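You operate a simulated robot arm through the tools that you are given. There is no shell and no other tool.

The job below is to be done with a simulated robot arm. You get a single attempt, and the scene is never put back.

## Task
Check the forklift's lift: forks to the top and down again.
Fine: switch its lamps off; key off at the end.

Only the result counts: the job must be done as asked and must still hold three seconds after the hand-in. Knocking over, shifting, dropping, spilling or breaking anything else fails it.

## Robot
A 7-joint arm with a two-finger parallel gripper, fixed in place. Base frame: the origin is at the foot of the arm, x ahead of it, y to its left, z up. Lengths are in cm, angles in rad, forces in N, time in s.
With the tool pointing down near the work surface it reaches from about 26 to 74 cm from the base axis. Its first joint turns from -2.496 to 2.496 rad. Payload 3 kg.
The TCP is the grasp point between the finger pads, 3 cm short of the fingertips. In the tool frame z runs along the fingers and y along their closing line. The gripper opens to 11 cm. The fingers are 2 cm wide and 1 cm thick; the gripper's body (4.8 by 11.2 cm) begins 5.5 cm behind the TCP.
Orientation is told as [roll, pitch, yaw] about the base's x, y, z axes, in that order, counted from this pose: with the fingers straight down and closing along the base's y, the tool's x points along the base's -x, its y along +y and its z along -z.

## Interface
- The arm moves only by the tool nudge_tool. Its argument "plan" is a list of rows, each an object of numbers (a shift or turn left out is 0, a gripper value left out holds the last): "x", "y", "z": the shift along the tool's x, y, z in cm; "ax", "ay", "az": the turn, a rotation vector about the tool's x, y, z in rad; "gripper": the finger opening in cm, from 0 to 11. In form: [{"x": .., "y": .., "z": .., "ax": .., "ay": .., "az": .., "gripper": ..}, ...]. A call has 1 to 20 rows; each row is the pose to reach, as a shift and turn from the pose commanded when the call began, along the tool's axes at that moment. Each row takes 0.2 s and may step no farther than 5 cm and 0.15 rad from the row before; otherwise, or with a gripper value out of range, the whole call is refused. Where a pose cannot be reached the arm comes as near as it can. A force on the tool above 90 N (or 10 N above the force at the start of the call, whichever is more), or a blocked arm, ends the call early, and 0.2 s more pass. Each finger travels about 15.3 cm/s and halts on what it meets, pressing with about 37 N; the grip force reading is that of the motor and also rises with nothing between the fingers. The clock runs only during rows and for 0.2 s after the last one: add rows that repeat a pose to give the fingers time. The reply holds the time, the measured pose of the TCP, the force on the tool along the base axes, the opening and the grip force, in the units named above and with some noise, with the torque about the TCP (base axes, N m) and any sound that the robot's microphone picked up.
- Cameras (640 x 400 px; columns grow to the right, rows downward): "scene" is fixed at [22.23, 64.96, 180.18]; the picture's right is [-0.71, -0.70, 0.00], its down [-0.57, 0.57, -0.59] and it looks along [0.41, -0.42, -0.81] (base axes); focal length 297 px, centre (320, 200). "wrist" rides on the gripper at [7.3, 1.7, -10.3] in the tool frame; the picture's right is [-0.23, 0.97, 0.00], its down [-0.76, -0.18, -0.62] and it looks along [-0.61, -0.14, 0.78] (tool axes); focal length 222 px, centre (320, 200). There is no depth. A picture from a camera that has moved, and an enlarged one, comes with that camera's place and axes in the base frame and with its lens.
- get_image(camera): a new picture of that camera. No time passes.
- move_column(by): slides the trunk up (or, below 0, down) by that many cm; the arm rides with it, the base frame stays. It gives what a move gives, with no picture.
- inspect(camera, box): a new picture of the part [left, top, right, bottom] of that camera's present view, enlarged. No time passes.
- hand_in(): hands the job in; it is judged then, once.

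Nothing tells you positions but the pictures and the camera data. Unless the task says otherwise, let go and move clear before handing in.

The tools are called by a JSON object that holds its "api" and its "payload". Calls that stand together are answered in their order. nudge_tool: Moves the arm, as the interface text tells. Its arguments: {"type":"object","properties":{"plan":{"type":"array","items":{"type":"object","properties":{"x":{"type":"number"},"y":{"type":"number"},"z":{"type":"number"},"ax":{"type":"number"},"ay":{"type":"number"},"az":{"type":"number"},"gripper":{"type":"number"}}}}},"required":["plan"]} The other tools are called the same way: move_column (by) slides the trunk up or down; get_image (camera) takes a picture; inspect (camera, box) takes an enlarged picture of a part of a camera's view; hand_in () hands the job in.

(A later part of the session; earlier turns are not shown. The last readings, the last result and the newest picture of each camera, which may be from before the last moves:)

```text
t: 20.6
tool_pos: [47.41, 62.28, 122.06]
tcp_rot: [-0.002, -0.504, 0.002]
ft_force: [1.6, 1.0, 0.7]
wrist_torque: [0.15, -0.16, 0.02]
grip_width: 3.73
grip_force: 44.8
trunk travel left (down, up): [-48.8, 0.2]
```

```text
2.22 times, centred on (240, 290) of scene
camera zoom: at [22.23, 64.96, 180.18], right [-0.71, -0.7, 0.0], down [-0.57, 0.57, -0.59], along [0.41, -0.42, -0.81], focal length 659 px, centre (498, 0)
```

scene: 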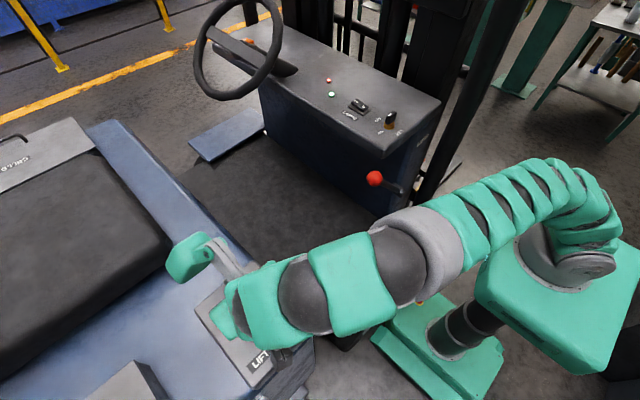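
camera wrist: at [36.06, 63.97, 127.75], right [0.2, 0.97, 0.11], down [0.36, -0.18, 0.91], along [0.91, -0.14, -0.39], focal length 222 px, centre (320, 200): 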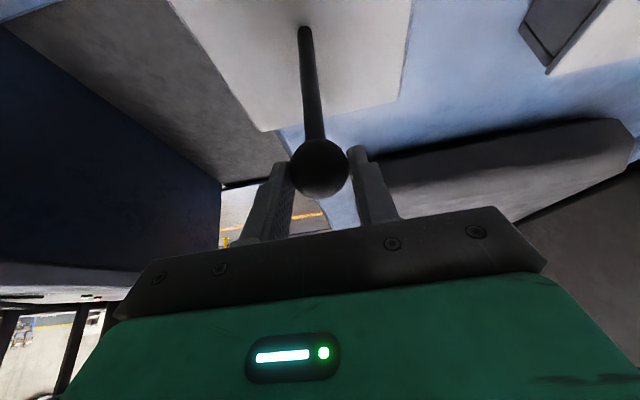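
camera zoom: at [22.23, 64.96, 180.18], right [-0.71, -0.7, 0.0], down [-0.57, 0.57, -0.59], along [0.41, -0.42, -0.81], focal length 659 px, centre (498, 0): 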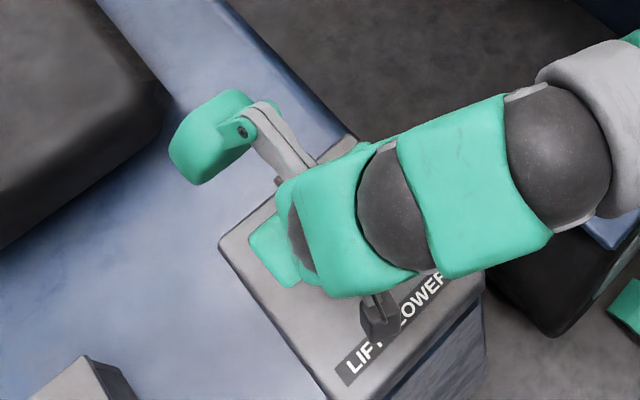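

The knob is held at 3.73 cm width. I'll pull it toward LIFT (+y) gently along its arc and watch the force and any sound.

{"api": "nudge_tool", "payload": {"plan": [{"y": 0.7}, {"y": 1.4, "x": 0.04, "z": 0.07}, {"y": 2.0, "x": 0.08, "z": 0.14}, {"y": 2.5, "x": 0.12, "z": 0.22}]}}

{"api": "get_image", "payload": {"camera": "scene"}}

{"api": "get_image", "payload": {"camera": "wrist"}}

```text
t: 21.6
tool_pos: [47.37, 64.7, 121.75]
tcp_rot: [-0.004, -0.504, 0.003]
ft_force: [0.3, -4.2, -0.8]
wrist_torque: [-0.5, -0.06, -0.18]
grip_width: 3.69
grip_force: 44.6
trunk travel left (down, up): [-48.8, 0.2]
```

```text
taken
```

scene: 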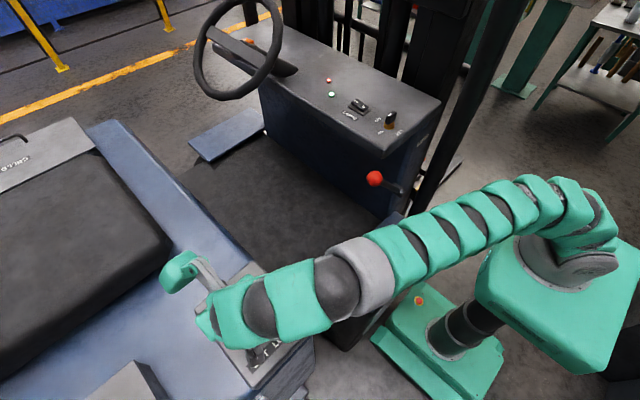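

```text
taken
camera wrist: at [36.08, 66.48, 127.45], right [0.2, 0.97, 0.11], down [0.37, -0.17, 0.91], along [0.91, -0.14, -0.39], focal length 222 px, centre (320, 200)
```

wrist: 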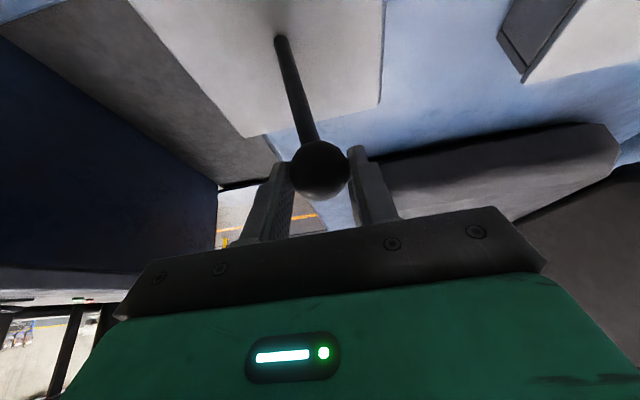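

There's a spring-like resistance of about 4 N and no sound yet. I'll pull further and look at the mast.

{"api": "nudge_tool", "payload": {"plan": [{"y": 0.6, "x": 0.07, "z": 0.12}, {"y": 1.2, "x": 0.15, "z": 0.26}, {"y": 1.7, "x": 0.22, "z": 0.4}]}}

{"api": "inspect", "payload": {"camera": "scene", "box": [220, 0, 460, 150]}}

{"api": "get_image", "payload": {"camera": "wrist"}}

```text
t: 22.4
tool_pos: [47.44, 66.41, 121.57]
tcp_rot: [-0.002, -0.505, 0.0]
ft_force: [0.6, -2.1, 5.0]
wrist_torque: [-0.18, -0.5, -0.15]
grip_width: 3.69
grip_force: 45.0
trunk travel left (down, up): [-48.8, 0.2]
```

```text
2.67 times, centred on (340, 75) of scene
camera zoom: at [22.23, 64.96, 180.18], right [-0.71, -0.7, 0.0], down [-0.57, 0.57, -0.59], along [0.41, -0.42, -0.81], focal length 791 px, centre (267, 533)
```

zoom: 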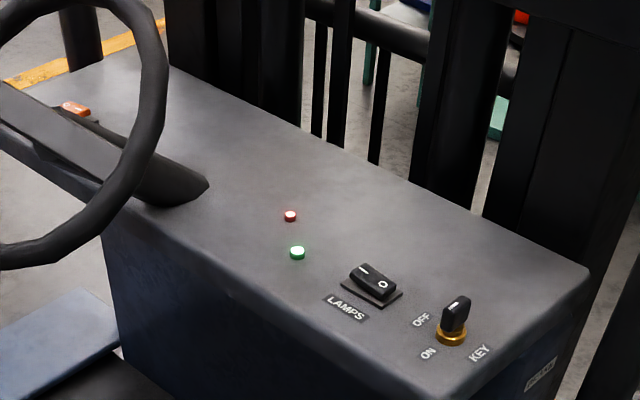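

```text
taken
camera wrist: at [36.06, 68.16, 127.07], right [0.2, 0.97, 0.11], down [0.36, -0.18, 0.91], along [0.91, -0.14, -0.39], focal length 222 px, centre (320, 200)
```

wrist: 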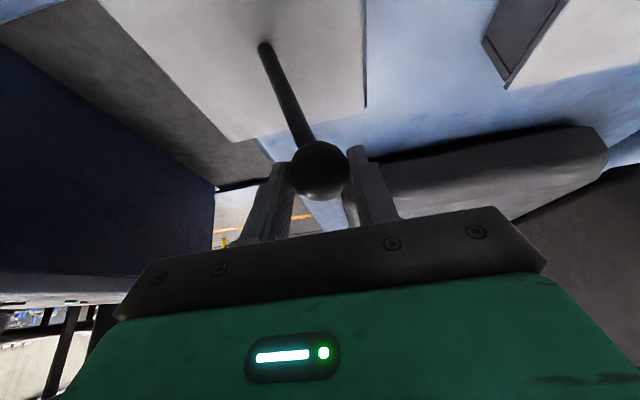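

The lever has followed to about 0.33 rad. I'll compare the mast area against the earlier view of the same box.

{"api": "inspect", "payload": {"camera": "scene", "box": [220, 0, 420, 80]}}

{"api": "inspect", "payload": {"camera": "scene", "box": [400, 0, 640, 150]}}

{"api": "inspect", "payload": {"camera": "wrist", "box": [0, 280, 130, 400]}}

```text
3.20 times, centred on (320, 40) of scene
camera zoom: at [22.23, 64.96, 180.18], right [-0.71, -0.7, 0.0], down [-0.57, 0.57, -0.59], along [0.41, -0.42, -0.81], focal length 949 px, centre (320, 712)
```

zoom: 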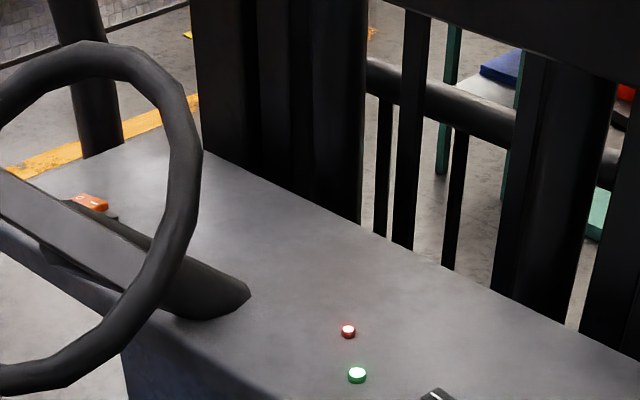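

```text
2.67 times, centred on (520, 75) of scene
camera zoom: at [22.23, 64.96, 180.18], right [-0.71, -0.7, 0.0], down [-0.57, 0.57, -0.59], along [0.41, -0.42, -0.81], focal length 791 px, centre (-213, 533)
```

zoom: 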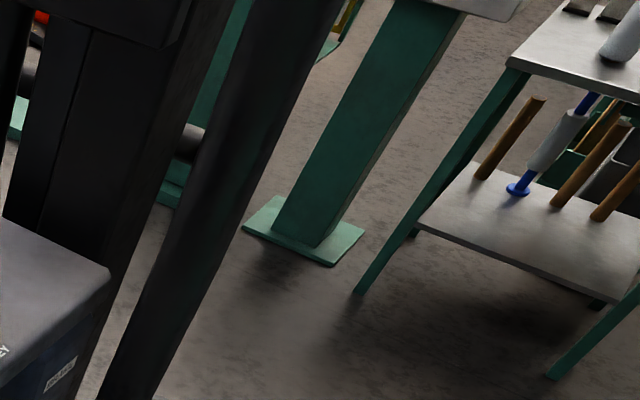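

```text
3.33 times, centred on (65, 340) of wrist
camera zoom: at [36.06, 68.16, 127.07], right [0.2, 0.97, 0.11], down [0.36, -0.18, 0.91], along [0.91, -0.14, -0.39], focal length 740 px, centre (1170, -267)
```

zoom: 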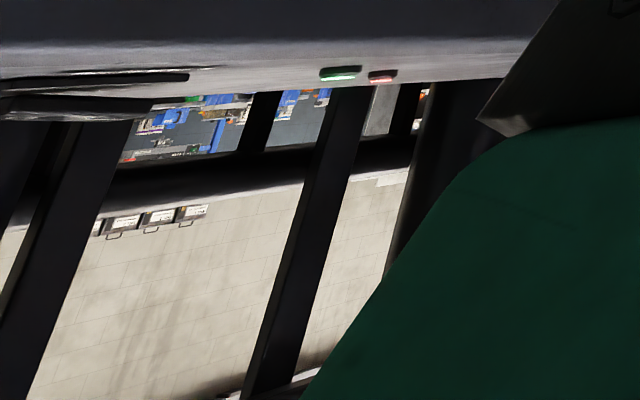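

The horizontal carriage bar has moved up compared with the earlier view, so the forks are rising. I'll hold the lever and watch until it stops.

{"api": "nudge_tool", "payload": {"plan": [{"y": 0}, {"y": 0}, {"y": 0}, {"y": 0}, {"y": 0}, {"y": 0}, {"y": 0}, {"y": 0}, {"y": 0}, {"y": 0}]}}

{"api": "inspect", "payload": {"camera": "scene", "box": [220, 0, 420, 80]}}

{"api": "get_image", "payload": {"camera": "wrist"}}

```text
t: 24.6
tool_pos: [47.28, 66.45, 121.45]
tcp_rot: [-0.001, -0.506, 0.003]
ft_force: [5.5, 1.8, 13.6]
wrist_torque: [0.07, -0.24, 0.02]
grip_width: 3.69
grip_force: 45.3
trunk travel left (down, up): [-48.8, 0.2]
```

```text
3.20 times, centred on (320, 40) of scene
camera zoom: at [22.23, 64.96, 180.18], right [-0.71, -0.7, 0.0], down [-0.57, 0.57, -0.59], along [0.41, -0.42, -0.81], focal length 949 px, centre (320, 712)
```

zoom: 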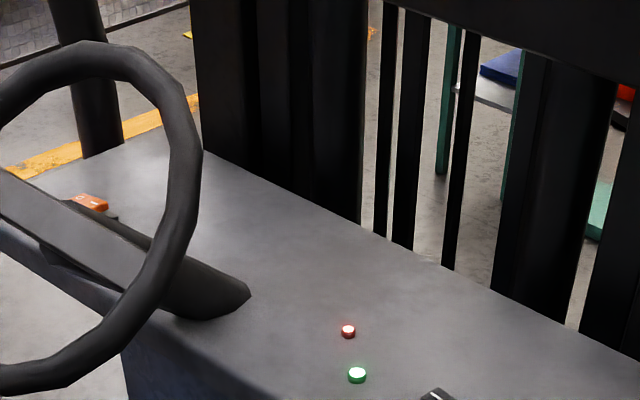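

```text
taken
camera wrist: at [36.06, 68.15, 127.07], right [0.2, 0.97, 0.11], down [0.36, -0.18, 0.91], along [0.91, -0.14, -0.39], focal length 222 px, centre (320, 200)
```

wrist: 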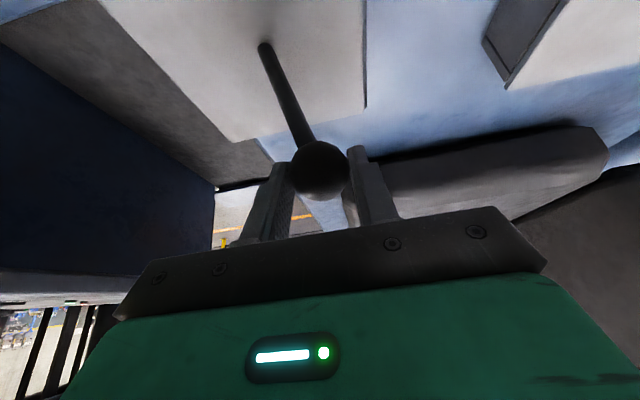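

It's still rising, and the bar has passed out of sight behind the beam. I'll ease the vertical load slightly and keep holding.

{"api": "nudge_tool", "payload": {"plan": [{"x": -0.08, "z": -0.14}, {"x": -0.08, "z": -0.14}, {"x": -0.08, "z": -0.14}, {"x": -0.08, "z": -0.14}, {"x": -0.08, "z": -0.14}, {"x": -0.08, "z": -0.14}, {"x": -0.08, "z": -0.14}, {"x": -0.08, "z": -0.14}, {"x": -0.08, "z": -0.14}, {"x": -0.08, "z": -0.14}]}}

{"api": "inspect", "payload": {"camera": "scene", "box": [220, 0, 460, 150]}}

{"api": "inspect", "payload": {"camera": "wrist", "box": [0, 280, 130, 400]}}

```text
t: 26.8
tool_pos: [47.31, 66.57, 121.42]
tcp_rot: [-0.005, -0.503, 0.003]
ft_force: [-2.3, -7.5, -13.0]
wrist_torque: [-0.3, 0.19, -0.04]
grip_width: 3.67
grip_force: 44.9
trunk travel left (down, up): [-48.8, 0.2]
```

```text
2.67 times, centred on (340, 75) of scene
camera zoom: at [22.23, 64.96, 180.18], right [-0.71, -0.7, 0.0], down [-0.57, 0.57, -0.59], along [0.41, -0.42, -0.81], focal length 791 px, centre (267, 533)
```

zoom: 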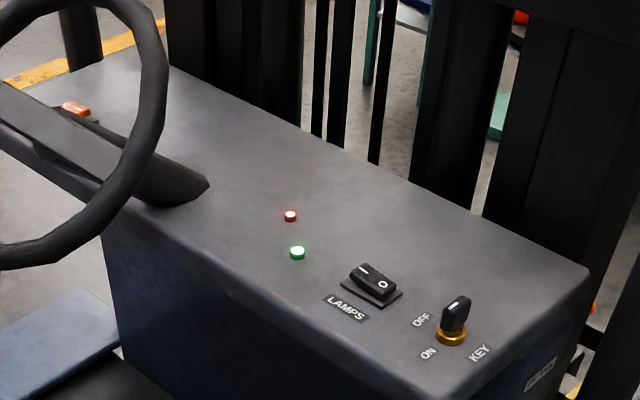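

```text
3.33 times, centred on (65, 340) of wrist
camera zoom: at [36.07, 68.23, 127.07], right [0.2, 0.97, 0.11], down [0.37, -0.17, 0.91], along [0.91, -0.14, -0.39], focal length 740 px, centre (1170, -267)
```

zoom: 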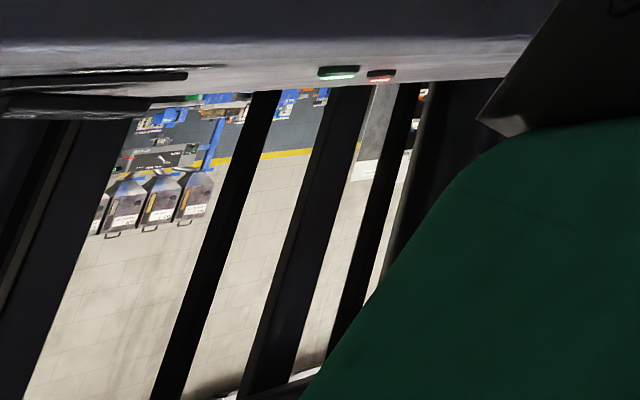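

I can't tell yet if the forks are at the top. I'll even out the vertical load and keep holding, listening for any sound.

{"api": "nudge_tool", "payload": {"plan": [{"x": 0.04, "z": 0.07}, {"x": 0.04, "z": 0.07}, {"x": 0.04, "z": 0.07}, {"x": 0.04, "z": 0.07}, {"x": 0.04, "z": 0.07}, {"x": 0.04, "z": 0.07}, {"x": 0.04, "z": 0.07}, {"x": 0.04, "z": 0.07}, {"x": 0.04, "z": 0.07}, {"x": 0.04, "z": 0.07}, {"x": 0.04, "z": 0.07}, {"x": 0.04, "z": 0.07}, {"x": 0.04, "z": 0.07}, {"x": 0.04, "z": 0.07}, {"x": 0.04, "z": 0.07}, {"x": 0.04, "z": 0.07}, {"x": 0.04, "z": 0.07}, {"x": 0.04, "z": 0.07}, {"x": 0.04, "z": 0.07}, {"x": 0.04, "z": 0.07}]}}

{"api": "get_image", "payload": {"camera": "scene"}}

{"api": "inspect", "payload": {"camera": "wrist", "box": [0, 280, 130, 400]}}

{"api": "inspect", "payload": {"camera": "scene", "box": [220, 0, 420, 80]}}

```text
t: 31.0
tool_pos: [47.3, 66.55, 121.49]
tcp_rot: [-0.004, -0.506, 0.002]
ft_force: [1.2, -2.6, -0.7]
wrist_torque: [-0.05, -0.02, -0.01]
grip_width: 3.69
grip_force: 44.3
trunk travel left (down, up): [-48.8, 0.2]
```

```text
taken
```

scene: 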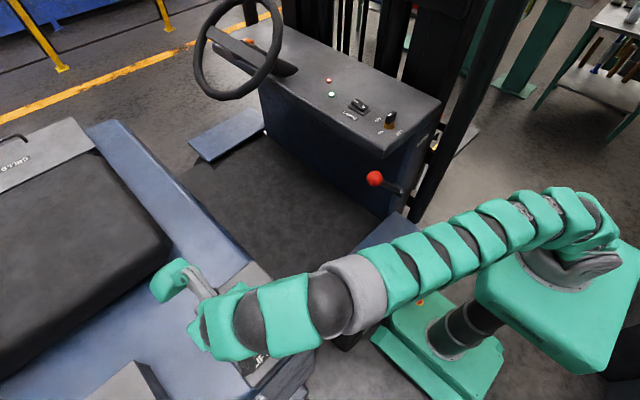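

```text
3.33 times, centred on (65, 340) of wrist
camera zoom: at [36.06, 68.2, 127.07], right [0.2, 0.97, 0.11], down [0.37, -0.18, 0.91], along [0.91, -0.14, -0.39], focal length 740 px, centre (1170, -267)
```

zoom: 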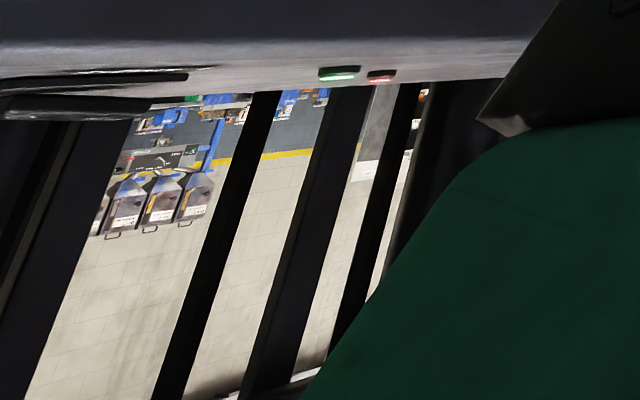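

```text
3.20 times, centred on (320, 40) of scene
camera zoom: at [22.23, 64.96, 180.18], right [-0.71, -0.7, 0.0], down [-0.57, 0.57, -0.59], along [0.41, -0.42, -0.81], focal length 949 px, centre (320, 712)
```

zoom: 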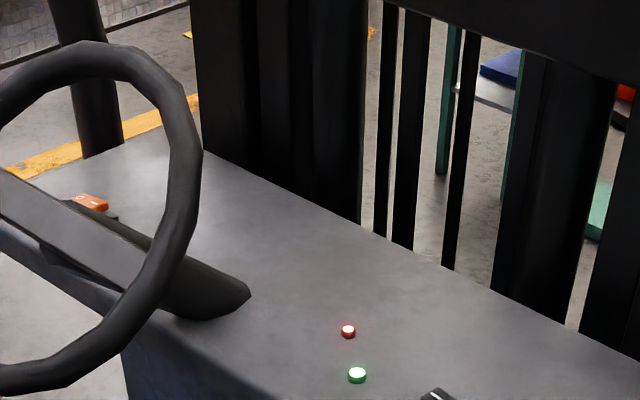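

The light shape beside the pillar may be one of the forks, so I'll enlarge it to track height.

{"api": "inspect", "payload": {"camera": "scene", "box": [400, 90, 520, 220]}}

{"api": "inspect", "payload": {"camera": "scene", "box": [400, 0, 640, 150]}}

```text
3.08 times, centred on (460, 155) of scene
camera zoom: at [22.23, 64.96, 180.18], right [-0.71, -0.7, 0.0], down [-0.57, 0.57, -0.59], along [0.41, -0.42, -0.81], focal length 913 px, centre (-111, 338)
```

zoom: 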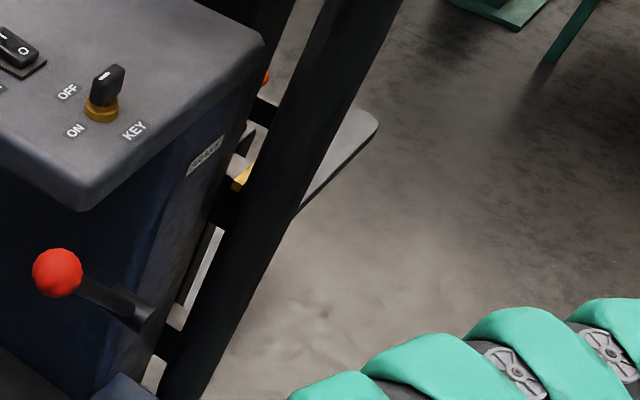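

```text
2.67 times, centred on (520, 75) of scene
camera zoom: at [22.23, 64.96, 180.18], right [-0.71, -0.7, 0.0], down [-0.57, 0.57, -0.59], along [0.41, -0.42, -0.81], focal length 791 px, centre (-213, 533)
```

zoom: 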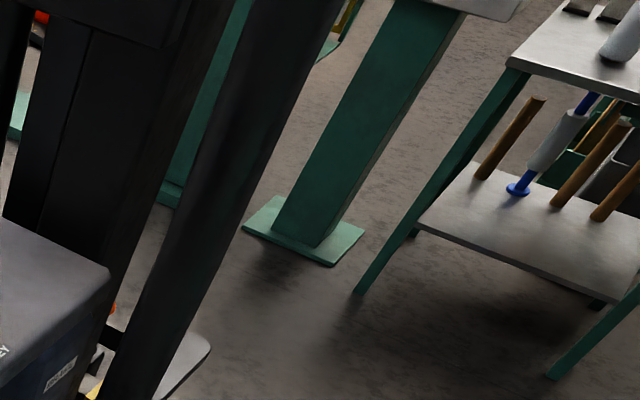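

The fork tip is visible at scene pixel (478, 131), up from (462, 160) at the start. I'll hold longer and see whether it still moves.

{"api": "nudge_tool", "payload": {"plan": [{"y": 0}, {"y": 0}, {"y": 0}, {"y": 0}, {"y": 0}, {"y": 0}, {"y": 0}, {"y": 0}, {"y": 0}, {"y": 0}]}}

{"api": "inspect", "payload": {"camera": "scene", "box": [400, 90, 520, 220]}}

```text
t: 33.2
tool_pos: [47.28, 66.6, 121.46]
tcp_rot: [-0.004, -0.502, 0.001]
ft_force: [1.3, -1.5, 0.5]
wrist_torque: [0.01, 0.03, -0.03]
grip_width: 3.71
grip_force: 45.0
trunk travel left (down, up): [-48.8, 0.2]
```

```text
3.08 times, centred on (460, 155) of scene
camera zoom: at [22.23, 64.96, 180.18], right [-0.71, -0.7, 0.0], down [-0.57, 0.57, -0.59], along [0.41, -0.42, -0.81], focal length 913 px, centre (-111, 338)
```

zoom: 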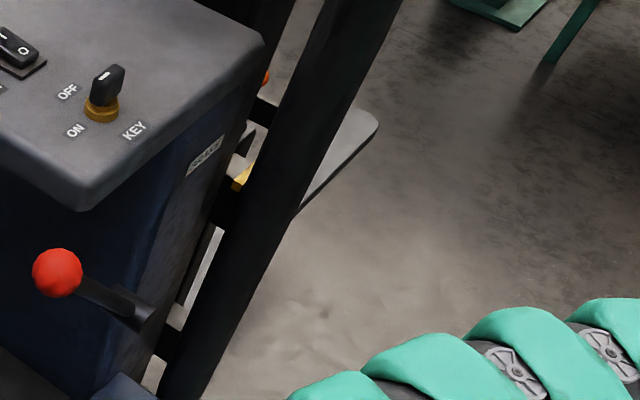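

The fork tip hasn't changed, so it looks to be at the top. To be sure, I'll pull the lever slightly further and check that nothing more rises.

{"api": "nudge_tool", "payload": {"plan": [{"y": 0.4, "x": 0.05, "z": 0.1}, {"y": 0.8, "x": 0.12, "z": 0.22}, {"y": 0.8, "x": 0.12, "z": 0.22}, {"y": 0.8, "x": 0.12, "z": 0.22}, {"y": 0.8, "x": 0.12, "z": 0.22}, {"y": 0.8, "x": 0.12, "z": 0.22}, {"y": 0.8, "x": 0.12, "z": 0.22}, {"y": 0.8, "x": 0.12, "z": 0.22}]}}

{"api": "inspect", "payload": {"camera": "scene", "box": [400, 90, 520, 220]}}

{"api": "inspect", "payload": {"camera": "wrist", "box": [200, 0, 440, 200]}}

```text
t: 35.0
tool_pos: [47.31, 67.24, 121.3]
tcp_rot: [-0.002, -0.507, 0.002]
ft_force: [2.9, 1.5, 9.2]
wrist_torque: [0.2, -0.16, 0.07]
grip_width: 3.67
grip_force: 44.8
trunk travel left (down, up): [-48.8, 0.2]
```

```text
3.08 times, centred on (460, 155) of scene
camera zoom: at [22.23, 64.96, 180.18], right [-0.71, -0.7, 0.0], down [-0.57, 0.57, -0.59], along [0.41, -0.42, -0.81], focal length 913 px, centre (-111, 338)
```

zoom: 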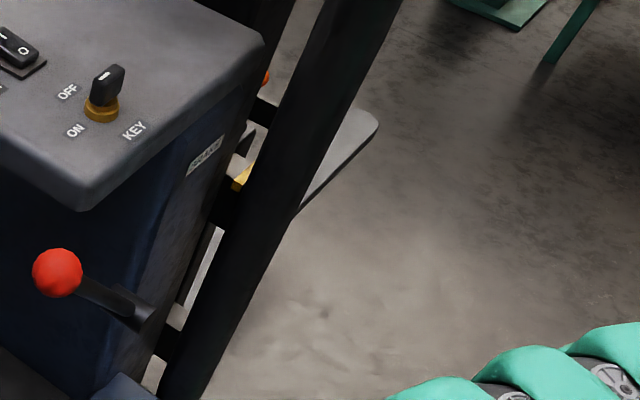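

```text
2.00 times, centred on (320, 100) of wrist
camera zoom: at [36.05, 68.99, 126.88], right [0.2, 0.97, 0.11], down [0.36, -0.18, 0.91], along [0.91, -0.14, -0.39], focal length 444 px, centre (320, 400)
```

zoom: 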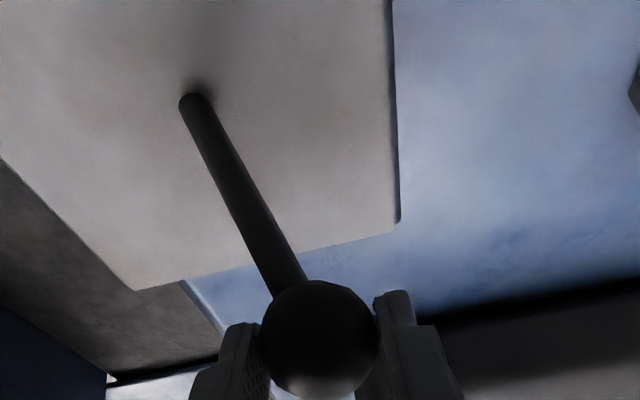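

The forks stayed put, so they are at the top. Now I'll bring the lever back through neutral to LOWER (-y), following its arc.

{"api": "nudge_tool", "payload": {"plan": [{"y": -1, "x": -0.05, "z": -0.09}, {"y": -2, "x": -0.19, "z": -0.35}, {"y": -3, "x": -0.29, "z": -0.52}, {"y": -4, "x": -0.35, "z": -0.63}, {"y": -5, "x": -0.37, "z": -0.66}, {"y": -6, "x": -0.35, "z": -0.63}, {"y": -7, "x": -0.29, "z": -0.52}, {"y": -8, "x": -0.19, "z": -0.35}, {"y": -9, "x": -0.06, "z": -0.1}, {"y": -9, "x": -0.06, "z": -0.1}, {"y": -9, "x": -0.06, "z": -0.1}]}}

{"api": "inspect", "payload": {"camera": "scene", "box": [400, 90, 520, 220]}}

{"api": "get_image", "payload": {"camera": "wrist"}}

```text
t: 37.4
tool_pos: [47.34, 58.32, 121.4]
tcp_rot: [-0.003, -0.506, 0.002]
ft_force: [2.0, 4.0, 5.2]
wrist_torque: [0.41, -0.31, 0.06]
grip_width: 3.71
grip_force: 45.0
trunk travel left (down, up): [-48.8, 0.2]
```

```text
3.08 times, centred on (460, 155) of scene
camera zoom: at [22.23, 64.96, 180.18], right [-0.71, -0.7, 0.0], down [-0.57, 0.57, -0.59], along [0.41, -0.42, -0.81], focal length 913 px, centre (-111, 338)
```

zoom: 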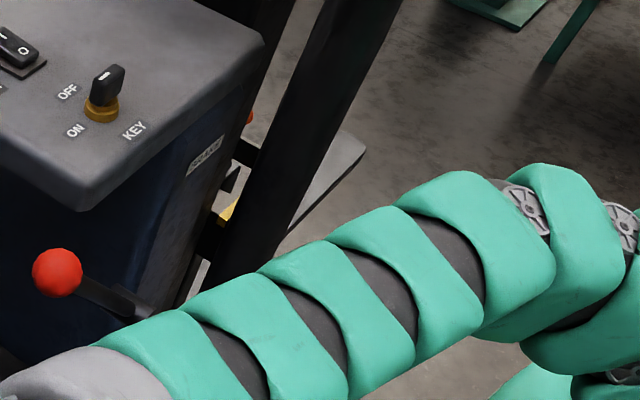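

```text
taken
camera wrist: at [36.02, 60.05, 126.97], right [0.2, 0.97, 0.11], down [0.36, -0.18, 0.91], along [0.91, -0.14, -0.39], focal length 222 px, centre (320, 200)
```

wrist: 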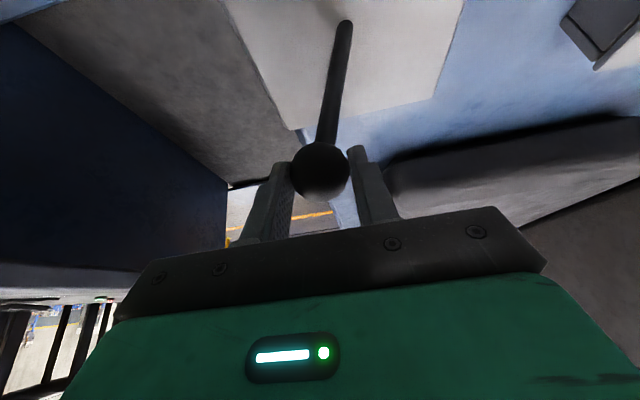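

The forks are coming down. I'll hold LOWER and follow the fork tip and carriage bar until they stop.

{"api": "nudge_tool", "payload": {"plan": [{"x": -0.03, "z": -0.05}, {"x": -0.03, "z": -0.05}, {"x": -0.03, "z": -0.05}, {"x": -0.03, "z": -0.05}, {"x": -0.03, "z": -0.05}, {"x": -0.03, "z": -0.05}, {"x": -0.03, "z": -0.05}, {"x": -0.03, "z": -0.05}, {"x": -0.03, "z": -0.05}, {"x": -0.03, "z": -0.05}, {"x": -0.03, "z": -0.05}, {"x": -0.03, "z": -0.05}, {"x": -0.03, "z": -0.05}, {"x": -0.03, "z": -0.05}, {"x": -0.03, "z": -0.05}, {"x": -0.03, "z": -0.05}, {"x": -0.03, "z": -0.05}, {"x": -0.03, "z": -0.05}, {"x": -0.03, "z": -0.05}, {"x": -0.03, "z": -0.05}]}}

{"api": "inspect", "payload": {"camera": "scene", "box": [400, 90, 520, 220]}}

{"api": "inspect", "payload": {"camera": "scene", "box": [220, 0, 420, 80]}}

```text
t: 41.6
tool_pos: [47.32, 58.27, 121.45]
tcp_rot: [-0.004, -0.504, 0.002]
ft_force: [-1.3, 3.6, -2.8]
wrist_torque: [0.08, 0.03, 0.08]
grip_width: 3.69
grip_force: 45.6
trunk travel left (down, up): [-48.8, 0.2]
```

```text
3.08 times, centred on (460, 155) of scene
camera zoom: at [22.23, 64.96, 180.18], right [-0.71, -0.7, 0.0], down [-0.57, 0.57, -0.59], along [0.41, -0.42, -0.81], focal length 913 px, centre (-111, 338)
```

zoom: 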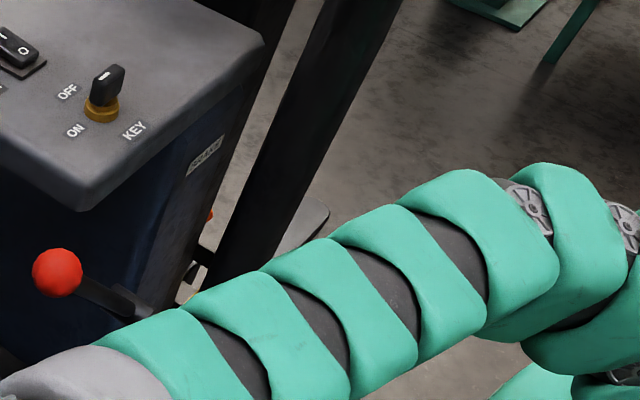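

```text
3.20 times, centred on (320, 40) of scene
camera zoom: at [22.23, 64.96, 180.18], right [-0.71, -0.7, 0.0], down [-0.57, 0.57, -0.59], along [0.41, -0.42, -0.81], focal length 949 px, centre (320, 712)
```

zoom: 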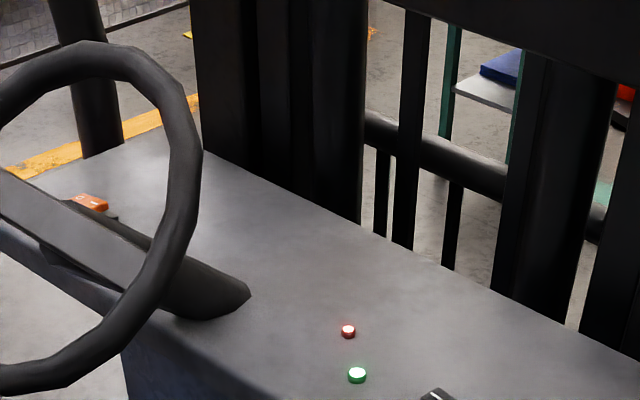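

The carriage bar and fork tip are close to their starting positions. I'll hold a bit longer and check that they've stopped.

{"api": "nudge_tool", "payload": {"plan": [{"y": 0}, {"y": -0.4, "x": 0.05, "z": 0.1}, {"y": -0.7, "x": 0.1, "z": 0.18}, {"y": -0.7, "x": 0.1, "z": 0.18}, {"y": -0.7, "x": 0.1, "z": 0.18}, {"y": -0.7, "x": 0.1, "z": 0.18}, {"y": -0.7, "x": 0.1, "z": 0.18}, {"y": -0.7, "x": 0.1, "z": 0.18}, {"y": -0.7, "x": 0.1, "z": 0.18}, {"y": -0.7, "x": 0.1, "z": 0.18}, {"y": -0.7, "x": 0.1, "z": 0.18}, {"y": -0.7, "x": 0.1, "z": 0.18}, {"y": -0.7, "x": 0.1, "z": 0.18}, {"y": -0.7, "x": 0.1, "z": 0.18}, {"y": -0.7, "x": 0.1, "z": 0.18}, {"y": -0.7, "x": 0.1, "z": 0.18}]}}

{"api": "inspect", "payload": {"camera": "scene", "box": [400, 90, 520, 220]}}

{"api": "inspect", "payload": {"camera": "scene", "box": [220, 0, 420, 80]}}

```text
t: 45.0
tool_pos: [47.47, 57.59, 121.1]
tcp_rot: [-0.004, -0.505, 0.001]
ft_force: [-1.7, 3.1, -1.4]
wrist_torque: [-0.01, 0.08, 0.04]
grip_width: 3.67
grip_force: 45.2
trunk travel left (down, up): [-48.8, 0.2]
```

```text
3.08 times, centred on (460, 155) of scene
camera zoom: at [22.23, 64.96, 180.18], right [-0.71, -0.7, 0.0], down [-0.57, 0.57, -0.59], along [0.41, -0.42, -0.81], focal length 913 px, centre (-111, 338)
```

zoom: 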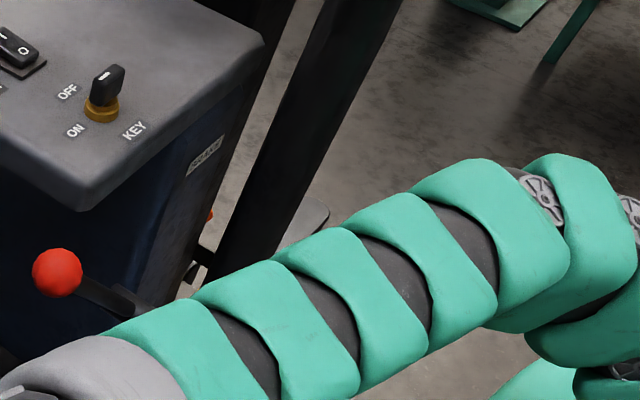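

```text
3.20 times, centred on (320, 40) of scene
camera zoom: at [22.23, 64.96, 180.18], right [-0.71, -0.7, 0.0], down [-0.57, 0.57, -0.59], along [0.41, -0.42, -0.81], focal length 949 px, centre (320, 712)
```

zoom: 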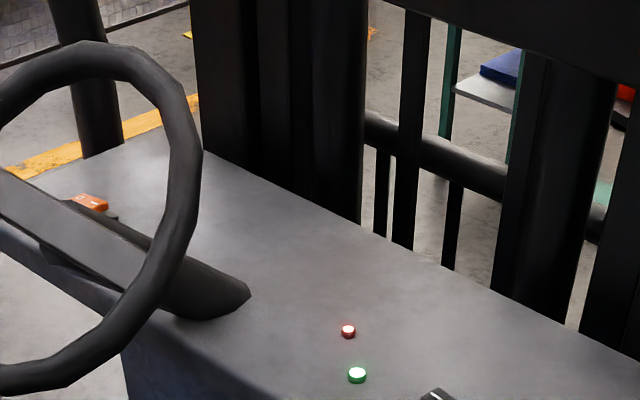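

The forks are fully down and have stopped. I'll return the lever to neutral, release it and back off along the tool axis.

{"api": "nudge_tool", "payload": {"plan": [{"y": 1, "x": -0.16, "z": -0.28}, {"y": 2, "x": -0.3, "z": -0.53}, {"y": 3, "x": -0.4, "z": -0.72}, {"y": 4, "x": -0.45, "z": -0.82}, {"y": 4.7, "x": -0.46, "z": -0.83}, {"y": 4.7, "x": -0.46, "z": -0.83}, {"y": 4.7, "x": -0.46, "z": -0.83, "gripper": 8}, {"y": 4.7, "x": -0.46, "z": -0.83, "gripper": 8}, {"y": 4.7, "x": -0.46, "z": -0.83, "gripper": 8}, {"y": 4.7, "x": -0.46, "z": -4, "gripper": 8}, {"y": 4.7, "x": -0.46, "z": -8, "gripper": 8}, {"y": 4.7, "x": -0.46, "z": -11, "gripper": 8}, {"y": 4.7, "x": -0.46, "z": -11, "gripper": 8}]}}

{"api": "get_image", "payload": {"camera": "wrist"}}

{"api": "get_image", "payload": {"camera": "scene"}}

{"api": "inspect", "payload": {"camera": "scene", "box": [220, 0, 420, 80]}}

```text
t: 47.8
tool_pos: [42.51, 62.42, 130.94]
tcp_rot: [-0.004, -0.504, 0.002]
ft_force: [0.0, 1.2, -0.2]
wrist_torque: [0.01, -0.03, 0.02]
grip_width: 8.0
grip_force: 0.0
trunk travel left (down, up): [-48.8, 0.2]
```

```text
taken
camera wrist: at [31.16, 64.08, 136.6], right [0.2, 0.97, 0.11], down [0.37, -0.17, 0.91], along [0.91, -0.14, -0.39], focal length 222 px, centre (320, 200)
```

wrist: 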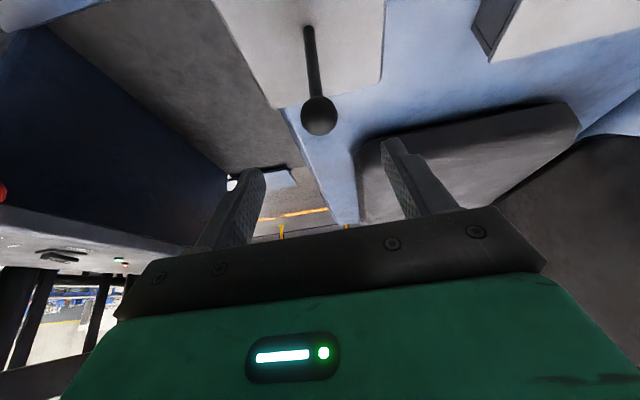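

```text
taken
```

scene: 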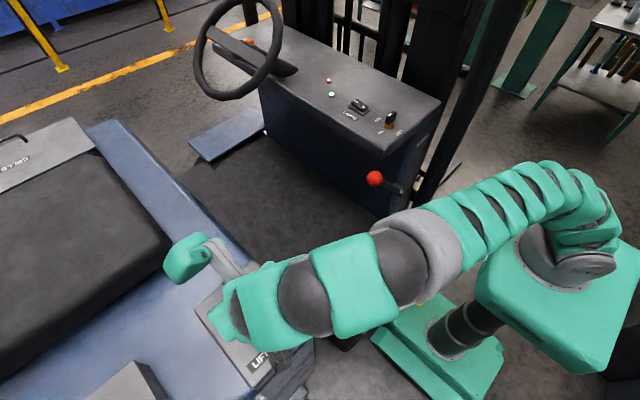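

```text
3.20 times, centred on (320, 40) of scene
camera zoom: at [22.23, 64.96, 180.18], right [-0.71, -0.7, 0.0], down [-0.57, 0.57, -0.59], along [0.41, -0.42, -0.81], focal length 949 px, centre (320, 712)
```

zoom: 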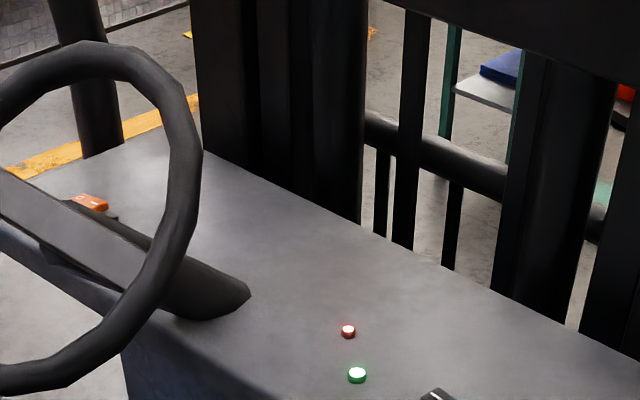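

The lever is back at neutral and released. I'll travel back the same way to the dash side, straightening the tool.

{"api": "nudge_tool", "payload": {"plan": [{"x": -1.08, "y": -3.88, "z": -0.56, "ay": 0.072}, {"x": -2.17, "y": -7.77, "z": -1.12, "ay": 0.144}, {"x": -3.25, "y": -11.66, "z": -1.68, "ay": 0.216}, {"x": -4.34, "y": -15.54, "z": -2.25, "ay": 0.288}, {"x": -5.42, "y": -19.43, "z": -2.81, "ay": 0.36}, {"x": -6.5, "y": -23.3, "z": -3.37, "ay": 0.432}, {"x": -7.59, "y": -27.2, "z": -3.93, "ay": 0.504}, {"x": -7.59, "y": -27.2, "z": -3.93, "ay": 0.504}]}}

{"api": "inspect", "payload": {"camera": "scene", "box": [180, 230, 340, 340]}}

```text
t: 49.6
tool_pos: [47.18, 35.05, 138.51]
tcp_rot: [-0.001, 0.001, -0.003]
ft_force: [0.1, 0.0, 1.4]
wrist_torque: [0.01, 0.01, -0.02]
grip_width: 8.0
grip_force: 0.0
trunk travel left (down, up): [-48.8, 0.2]
```

```text
3.64 times, centred on (260, 285) of scene
camera zoom: at [22.23, 64.96, 180.18], right [-0.71, -0.7, 0.0], down [-0.57, 0.57, -0.59], along [0.41, -0.42, -0.81], focal length 1078 px, centre (538, -109)
```

zoom: 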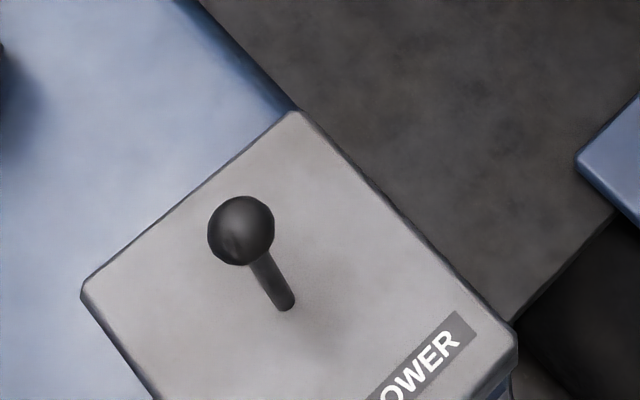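

The lever rests at neutral. Now I'll return above the key with the tool turned 90° to match its ON position.

{"api": "nudge_tool", "payload": {"plan": [{"x": -0.84, "y": -3.09, "z": 0.09, "az": -0.1428, "gripper": 5}, {"x": -1.68, "y": -6.18, "z": 0.18, "az": -0.2856, "gripper": 5}, {"x": -2.52, "y": -9.26, "z": 0.27, "az": -0.4284, "gripper": 5}, {"x": -3.36, "y": -12.35, "z": 0.36, "az": -0.5712, "gripper": 5}, {"x": -4.2, "y": -15.44, "z": 0.45, "az": -0.714, "gripper": 5}, {"x": -5.04, "y": -18.53, "z": 0.54, "az": -0.8568, "gripper": 5}, {"x": -5.88, "y": -21.62, "z": 0.63, "az": -0.9996, "gripper": 5}, {"x": -6.72, "y": -24.7, "z": 0.72, "az": -1.1424, "gripper": 5}, {"x": -7.56, "y": -27.8, "z": 0.81, "az": -1.2852, "gripper": 5}, {"x": -8.4, "y": -30.9, "z": 0.9, "az": -1.428, "gripper": 5}, {"x": -9.24, "y": -33.97, "z": 1, "az": -1.571, "gripper": 5}, {"x": -9.24, "y": -33.97, "z": 1, "az": -1.571, "gripper": 5}]}}

{"api": "get_image", "payload": {"camera": "wrist"}}

{"api": "inspect", "payload": {"camera": "wrist", "box": [270, 70, 370, 170]}}

```text
t: 52.2
tool_pos: [56.61, 1.2, 137.39]
tcp_rot: [-0.003, 0.002, 1.573]
ft_force: [0.6, -0.6, 1.2]
wrist_torque: [-0.01, -0.02, 0.0]
grip_width: 5.0
grip_force: 0.1
trunk travel left (down, up): [-48.8, 0.2]
```

```text
taken
camera wrist: at [54.84, -6.06, 147.77], right [-0.97, 0.23, 0.0], down [0.18, 0.76, 0.62], along [0.14, 0.61, -0.78], focal length 222 px, centre (320, 200)
```

wrist: 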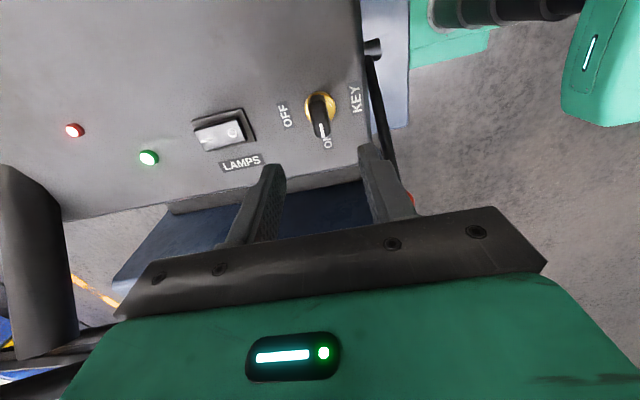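

```text
4.00 times, centred on (320, 120) of wrist
camera zoom: at [54.84, -6.06, 147.77], right [-0.97, 0.23, 0.0], down [0.18, 0.76, 0.62], along [0.14, 0.61, -0.78], focal length 888 px, centre (320, 520)
```

zoom: 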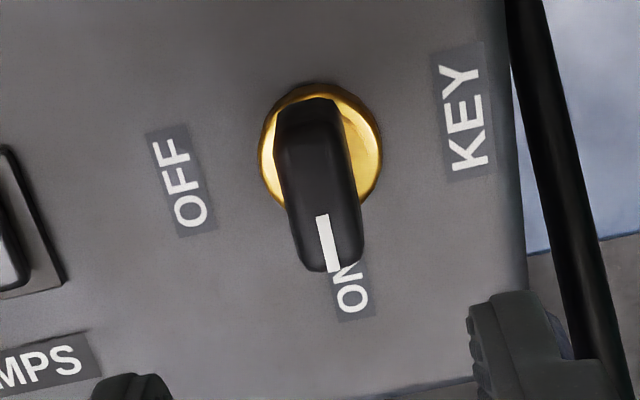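

The bar points at ON with its axis near (56.4, 1.05). I'll descend, grip it and start turning it back clockwise.

{"api": "nudge_tool", "payload": {"plan": [{"x": 0.1, "y": 0.2, "z": 4, "gripper": 5}, {"x": 0.1, "y": 0.2, "z": 8, "gripper": 5}, {"x": 0.1, "y": 0.2, "z": 10.1, "gripper": 5}, {"x": 0.1, "y": 0.2, "z": 10.1, "gripper": 5}, {"x": 0.1, "y": 0.2, "z": 10.1, "gripper": 0.5}, {"x": 0.1, "y": 0.2, "z": 10.1, "gripper": 0.5}, {"x": 0.1, "y": 0.2, "z": 10.1, "gripper": 0.5}]}}

{"api": "inspect", "payload": {"camera": "wrist", "box": [250, 80, 410, 230]}}

```text
t: 53.8
tool_pos: [56.55, 1.11, 127.31]
tcp_rot: [-0.001, 0.003, 1.571]
ft_force: [16.0, -0.4, 5.7]
wrist_torque: [-0.44, -0.26, -0.04]
grip_width: 1.69
grip_force: 44.7
trunk travel left (down, up): [-48.8, 0.2]
```

```text
2.67 times, centred on (330, 155) of wrist
camera zoom: at [54.81, -6.06, 137.65], right [-0.97, 0.23, 0.0], down [0.18, 0.76, 0.62], along [0.14, 0.6, -0.78], focal length 592 px, centre (293, 320)
```

zoom: 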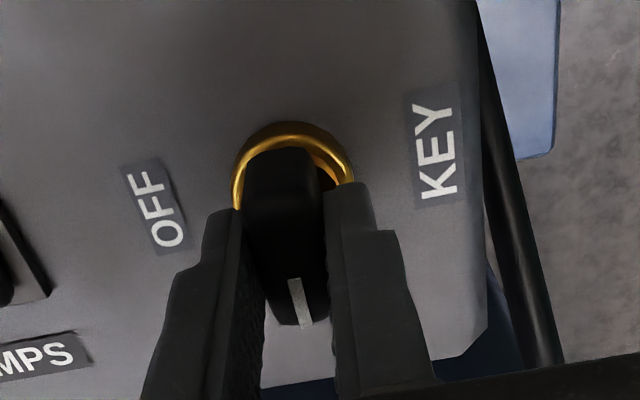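

I have it gripped again. I'll turn the key clockwise to OFF.

{"api": "nudge_tool", "payload": {"plan": [{"y": -0.15, "az": 0.13}, {"y": -0.15, "az": 0.26}, {"y": -0.15, "az": 0.39}, {"y": -0.15, "az": 0.52}, {"y": -0.15, "az": 0.65}, {"y": -0.15, "az": 0.78}, {"y": -0.15, "az": 0.91}, {"y": -0.15, "az": 1.04}, {"y": -0.15, "az": 1.17}, {"y": -0.15, "az": 1.3}, {"y": -0.15, "az": 1.42}, {"y": -0.15, "az": 1.52}, {"y": -0.15, "az": 1.571}]}}

{"api": "inspect", "payload": {"camera": "scene", "box": [300, 20, 460, 160]}}

{"api": "inspect", "payload": {"camera": "wrist", "box": [250, 80, 410, 230]}}

```text
t: 56.6
tool_pos: [56.41, 1.09, 127.25]
tcp_rot: [-0.002, -0.001, -0.001]
ft_force: [23.7, -6.8, 21.0]
wrist_torque: [0.28, -0.52, 0.16]
grip_width: 1.69
grip_force: 45.1
trunk travel left (down, up): [-48.8, 0.2]
```

```text
2.86 times, centred on (380, 90) of scene
camera zoom: at [22.23, 64.96, 180.18], right [-0.71, -0.7, 0.0], down [-0.57, 0.57, -0.59], along [0.41, -0.42, -0.81], focal length 847 px, centre (149, 514)
```

zoom: 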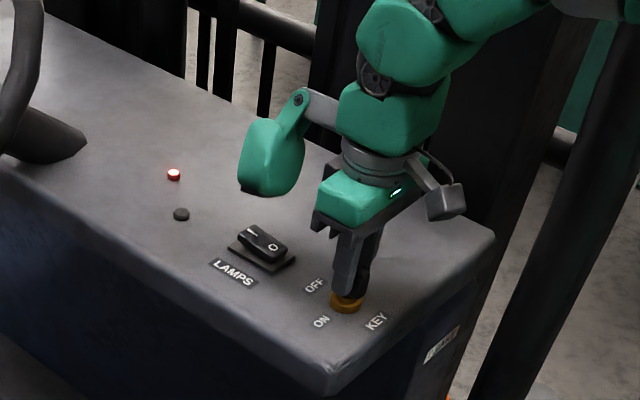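

```text
2.67 times, centred on (330, 155) of wrist
camera zoom: at [49.36, 2.73, 137.56], right [0.23, 0.97, 0.0], down [0.76, -0.18, 0.62], along [0.61, -0.14, -0.78], focal length 592 px, centre (293, 320)
```

zoom: 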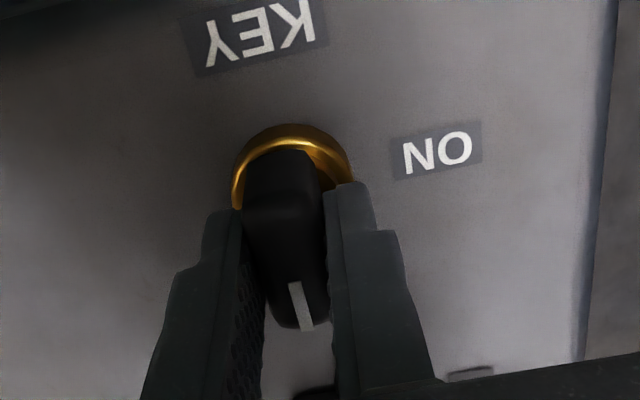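

The green light is out and the bar is back at OFF. I'll release it, rise clear and verify the final state.

{"api": "nudge_tool", "payload": {"plan": [{"gripper": 5}, {"gripper": 5}, {"gripper": 5}, {"z": -3, "gripper": 5}, {"z": -7, "gripper": 5}, {"z": -11, "gripper": 5}, {"z": -11, "x": 2, "y": 4, "gripper": 5}, {"z": -11, "x": 4, "y": 8, "gripper": 5}, {"z": -11, "x": 6, "y": 12, "gripper": 5}, {"z": -11, "x": 8, "y": 16, "gripper": 5}, {"z": -11, "x": 8, "y": 20, "gripper": 5}, {"z": -11, "x": 8, "y": 20, "gripper": 5}]}}

{"api": "get_image", "payload": {"camera": "scene"}}

{"api": "inspect", "payload": {"camera": "scene", "box": [310, 70, 410, 140]}}

{"api": "inspect", "payload": {"camera": "scene", "box": [400, 90, 520, 220]}}

{"api": "inspect", "payload": {"camera": "scene", "box": [220, 0, 420, 80]}}

```text
t: 59.2
tool_pos: [48.35, 21.19, 138.15]
tcp_rot: [-0.004, -0.002, 0.0]
ft_force: [0.1, 1.2, -1.4]
wrist_torque: [-0.04, 0.03, 0.02]
grip_width: 5.01
grip_force: 0.1
trunk travel left (down, up): [-48.8, 0.2]
```

```text
taken
```

scene: 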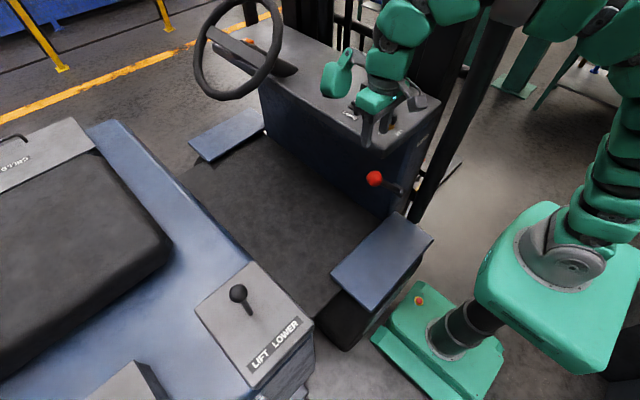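

```text
5.71 times, centred on (360, 105) of scene
camera zoom: at [22.23, 64.96, 180.18], right [-0.71, -0.7, 0.0], down [-0.57, 0.57, -0.59], along [0.41, -0.42, -0.81], focal length 1695 px, centre (91, 743)
```

zoom: 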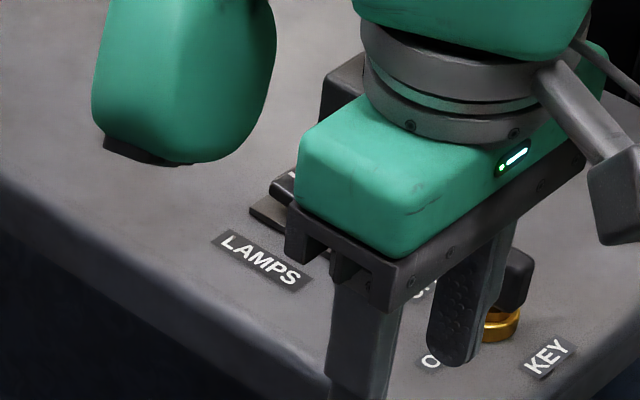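

```text
3.08 times, centred on (460, 155) of scene
camera zoom: at [22.23, 64.96, 180.18], right [-0.71, -0.7, 0.0], down [-0.57, 0.57, -0.59], along [0.41, -0.42, -0.81], focal length 913 px, centre (-111, 338)
```

zoom: 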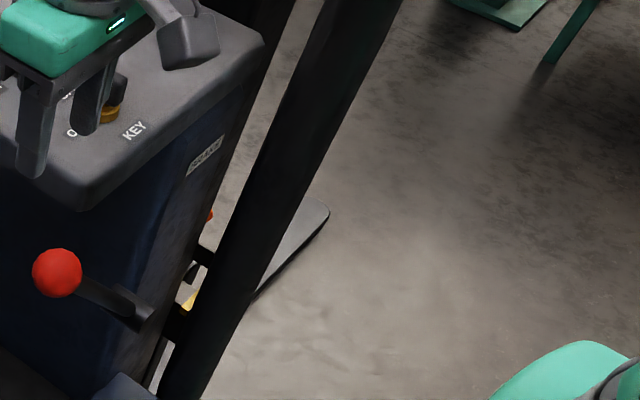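

```text
3.20 times, centred on (320, 40) of scene
camera zoom: at [22.23, 64.96, 180.18], right [-0.71, -0.7, 0.0], down [-0.57, 0.57, -0.59], along [0.41, -0.42, -0.81], focal length 949 px, centre (320, 712)
```

zoom: 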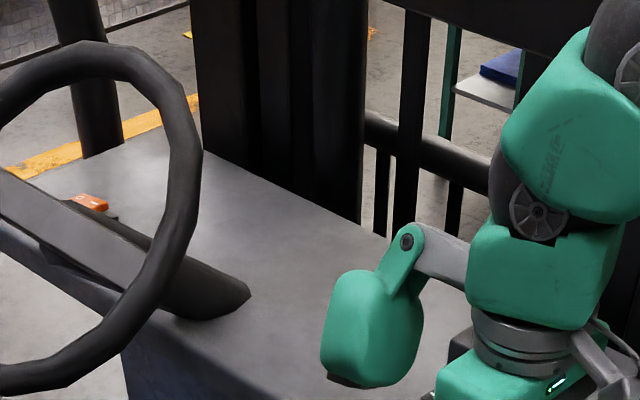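

The forks are back at their starting height. I'll move further aside for an unobstructed last look at the key and rocker.

{"api": "nudge_tool", "payload": {"plan": [{"x": 3, "y": 3}, {"x": 6, "y": 6}, {"x": 9, "y": 9}, {"x": 12, "y": 12}, {"x": 14, "y": 14}, {"x": 14, "y": 14}]}}

{"api": "get_image", "payload": {"camera": "scene"}}

{"api": "inspect", "payload": {"camera": "scene", "box": [310, 60, 410, 140]}}

{"api": "get_image", "payload": {"camera": "wrist"}}

```text
t: 60.6
tool_pos: [34.32, 35.1, 138.15]
tcp_rot: [-0.006, 0.0, 0.001]
ft_force: [-0.4, -0.3, 0.1]
wrist_torque: [-0.01, -0.03, 0.02]
grip_width: 5.02
grip_force: 0.0
trunk travel left (down, up): [-48.8, 0.2]
```

```text
taken
```

scene: 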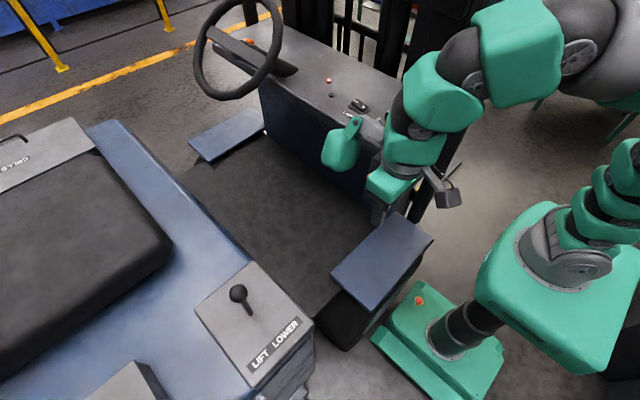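

```text
5.00 times, centred on (360, 100) of scene
camera zoom: at [22.23, 64.96, 180.18], right [-0.71, -0.7, 0.0], down [-0.57, 0.57, -0.59], along [0.41, -0.42, -0.81], focal length 1483 px, centre (120, 700)
```

zoom: 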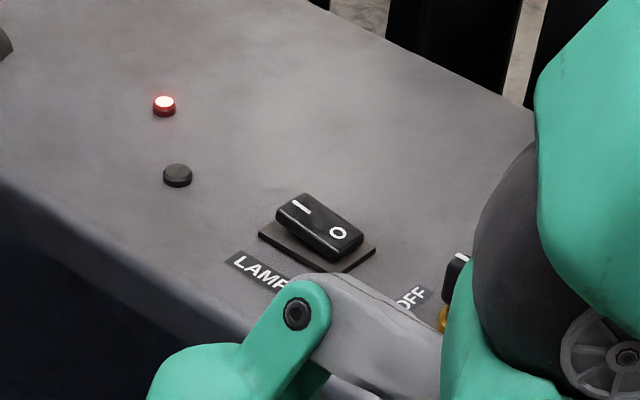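

```text
taken
camera wrist: at [27.13, 36.91, 148.52], right [0.23, 0.97, 0.0], down [0.76, -0.18, 0.62], along [0.61, -0.14, -0.78], focal length 222 px, centre (320, 200)
```

wrist: 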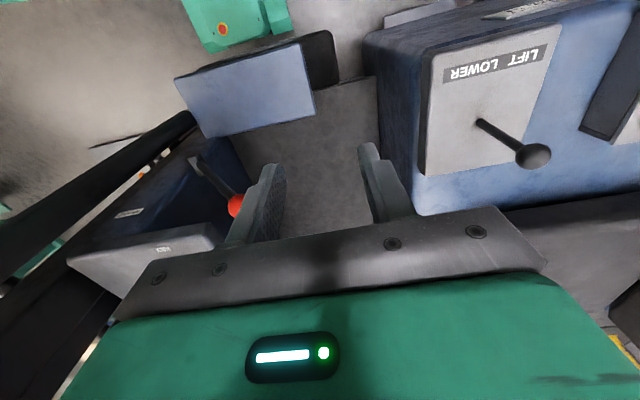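

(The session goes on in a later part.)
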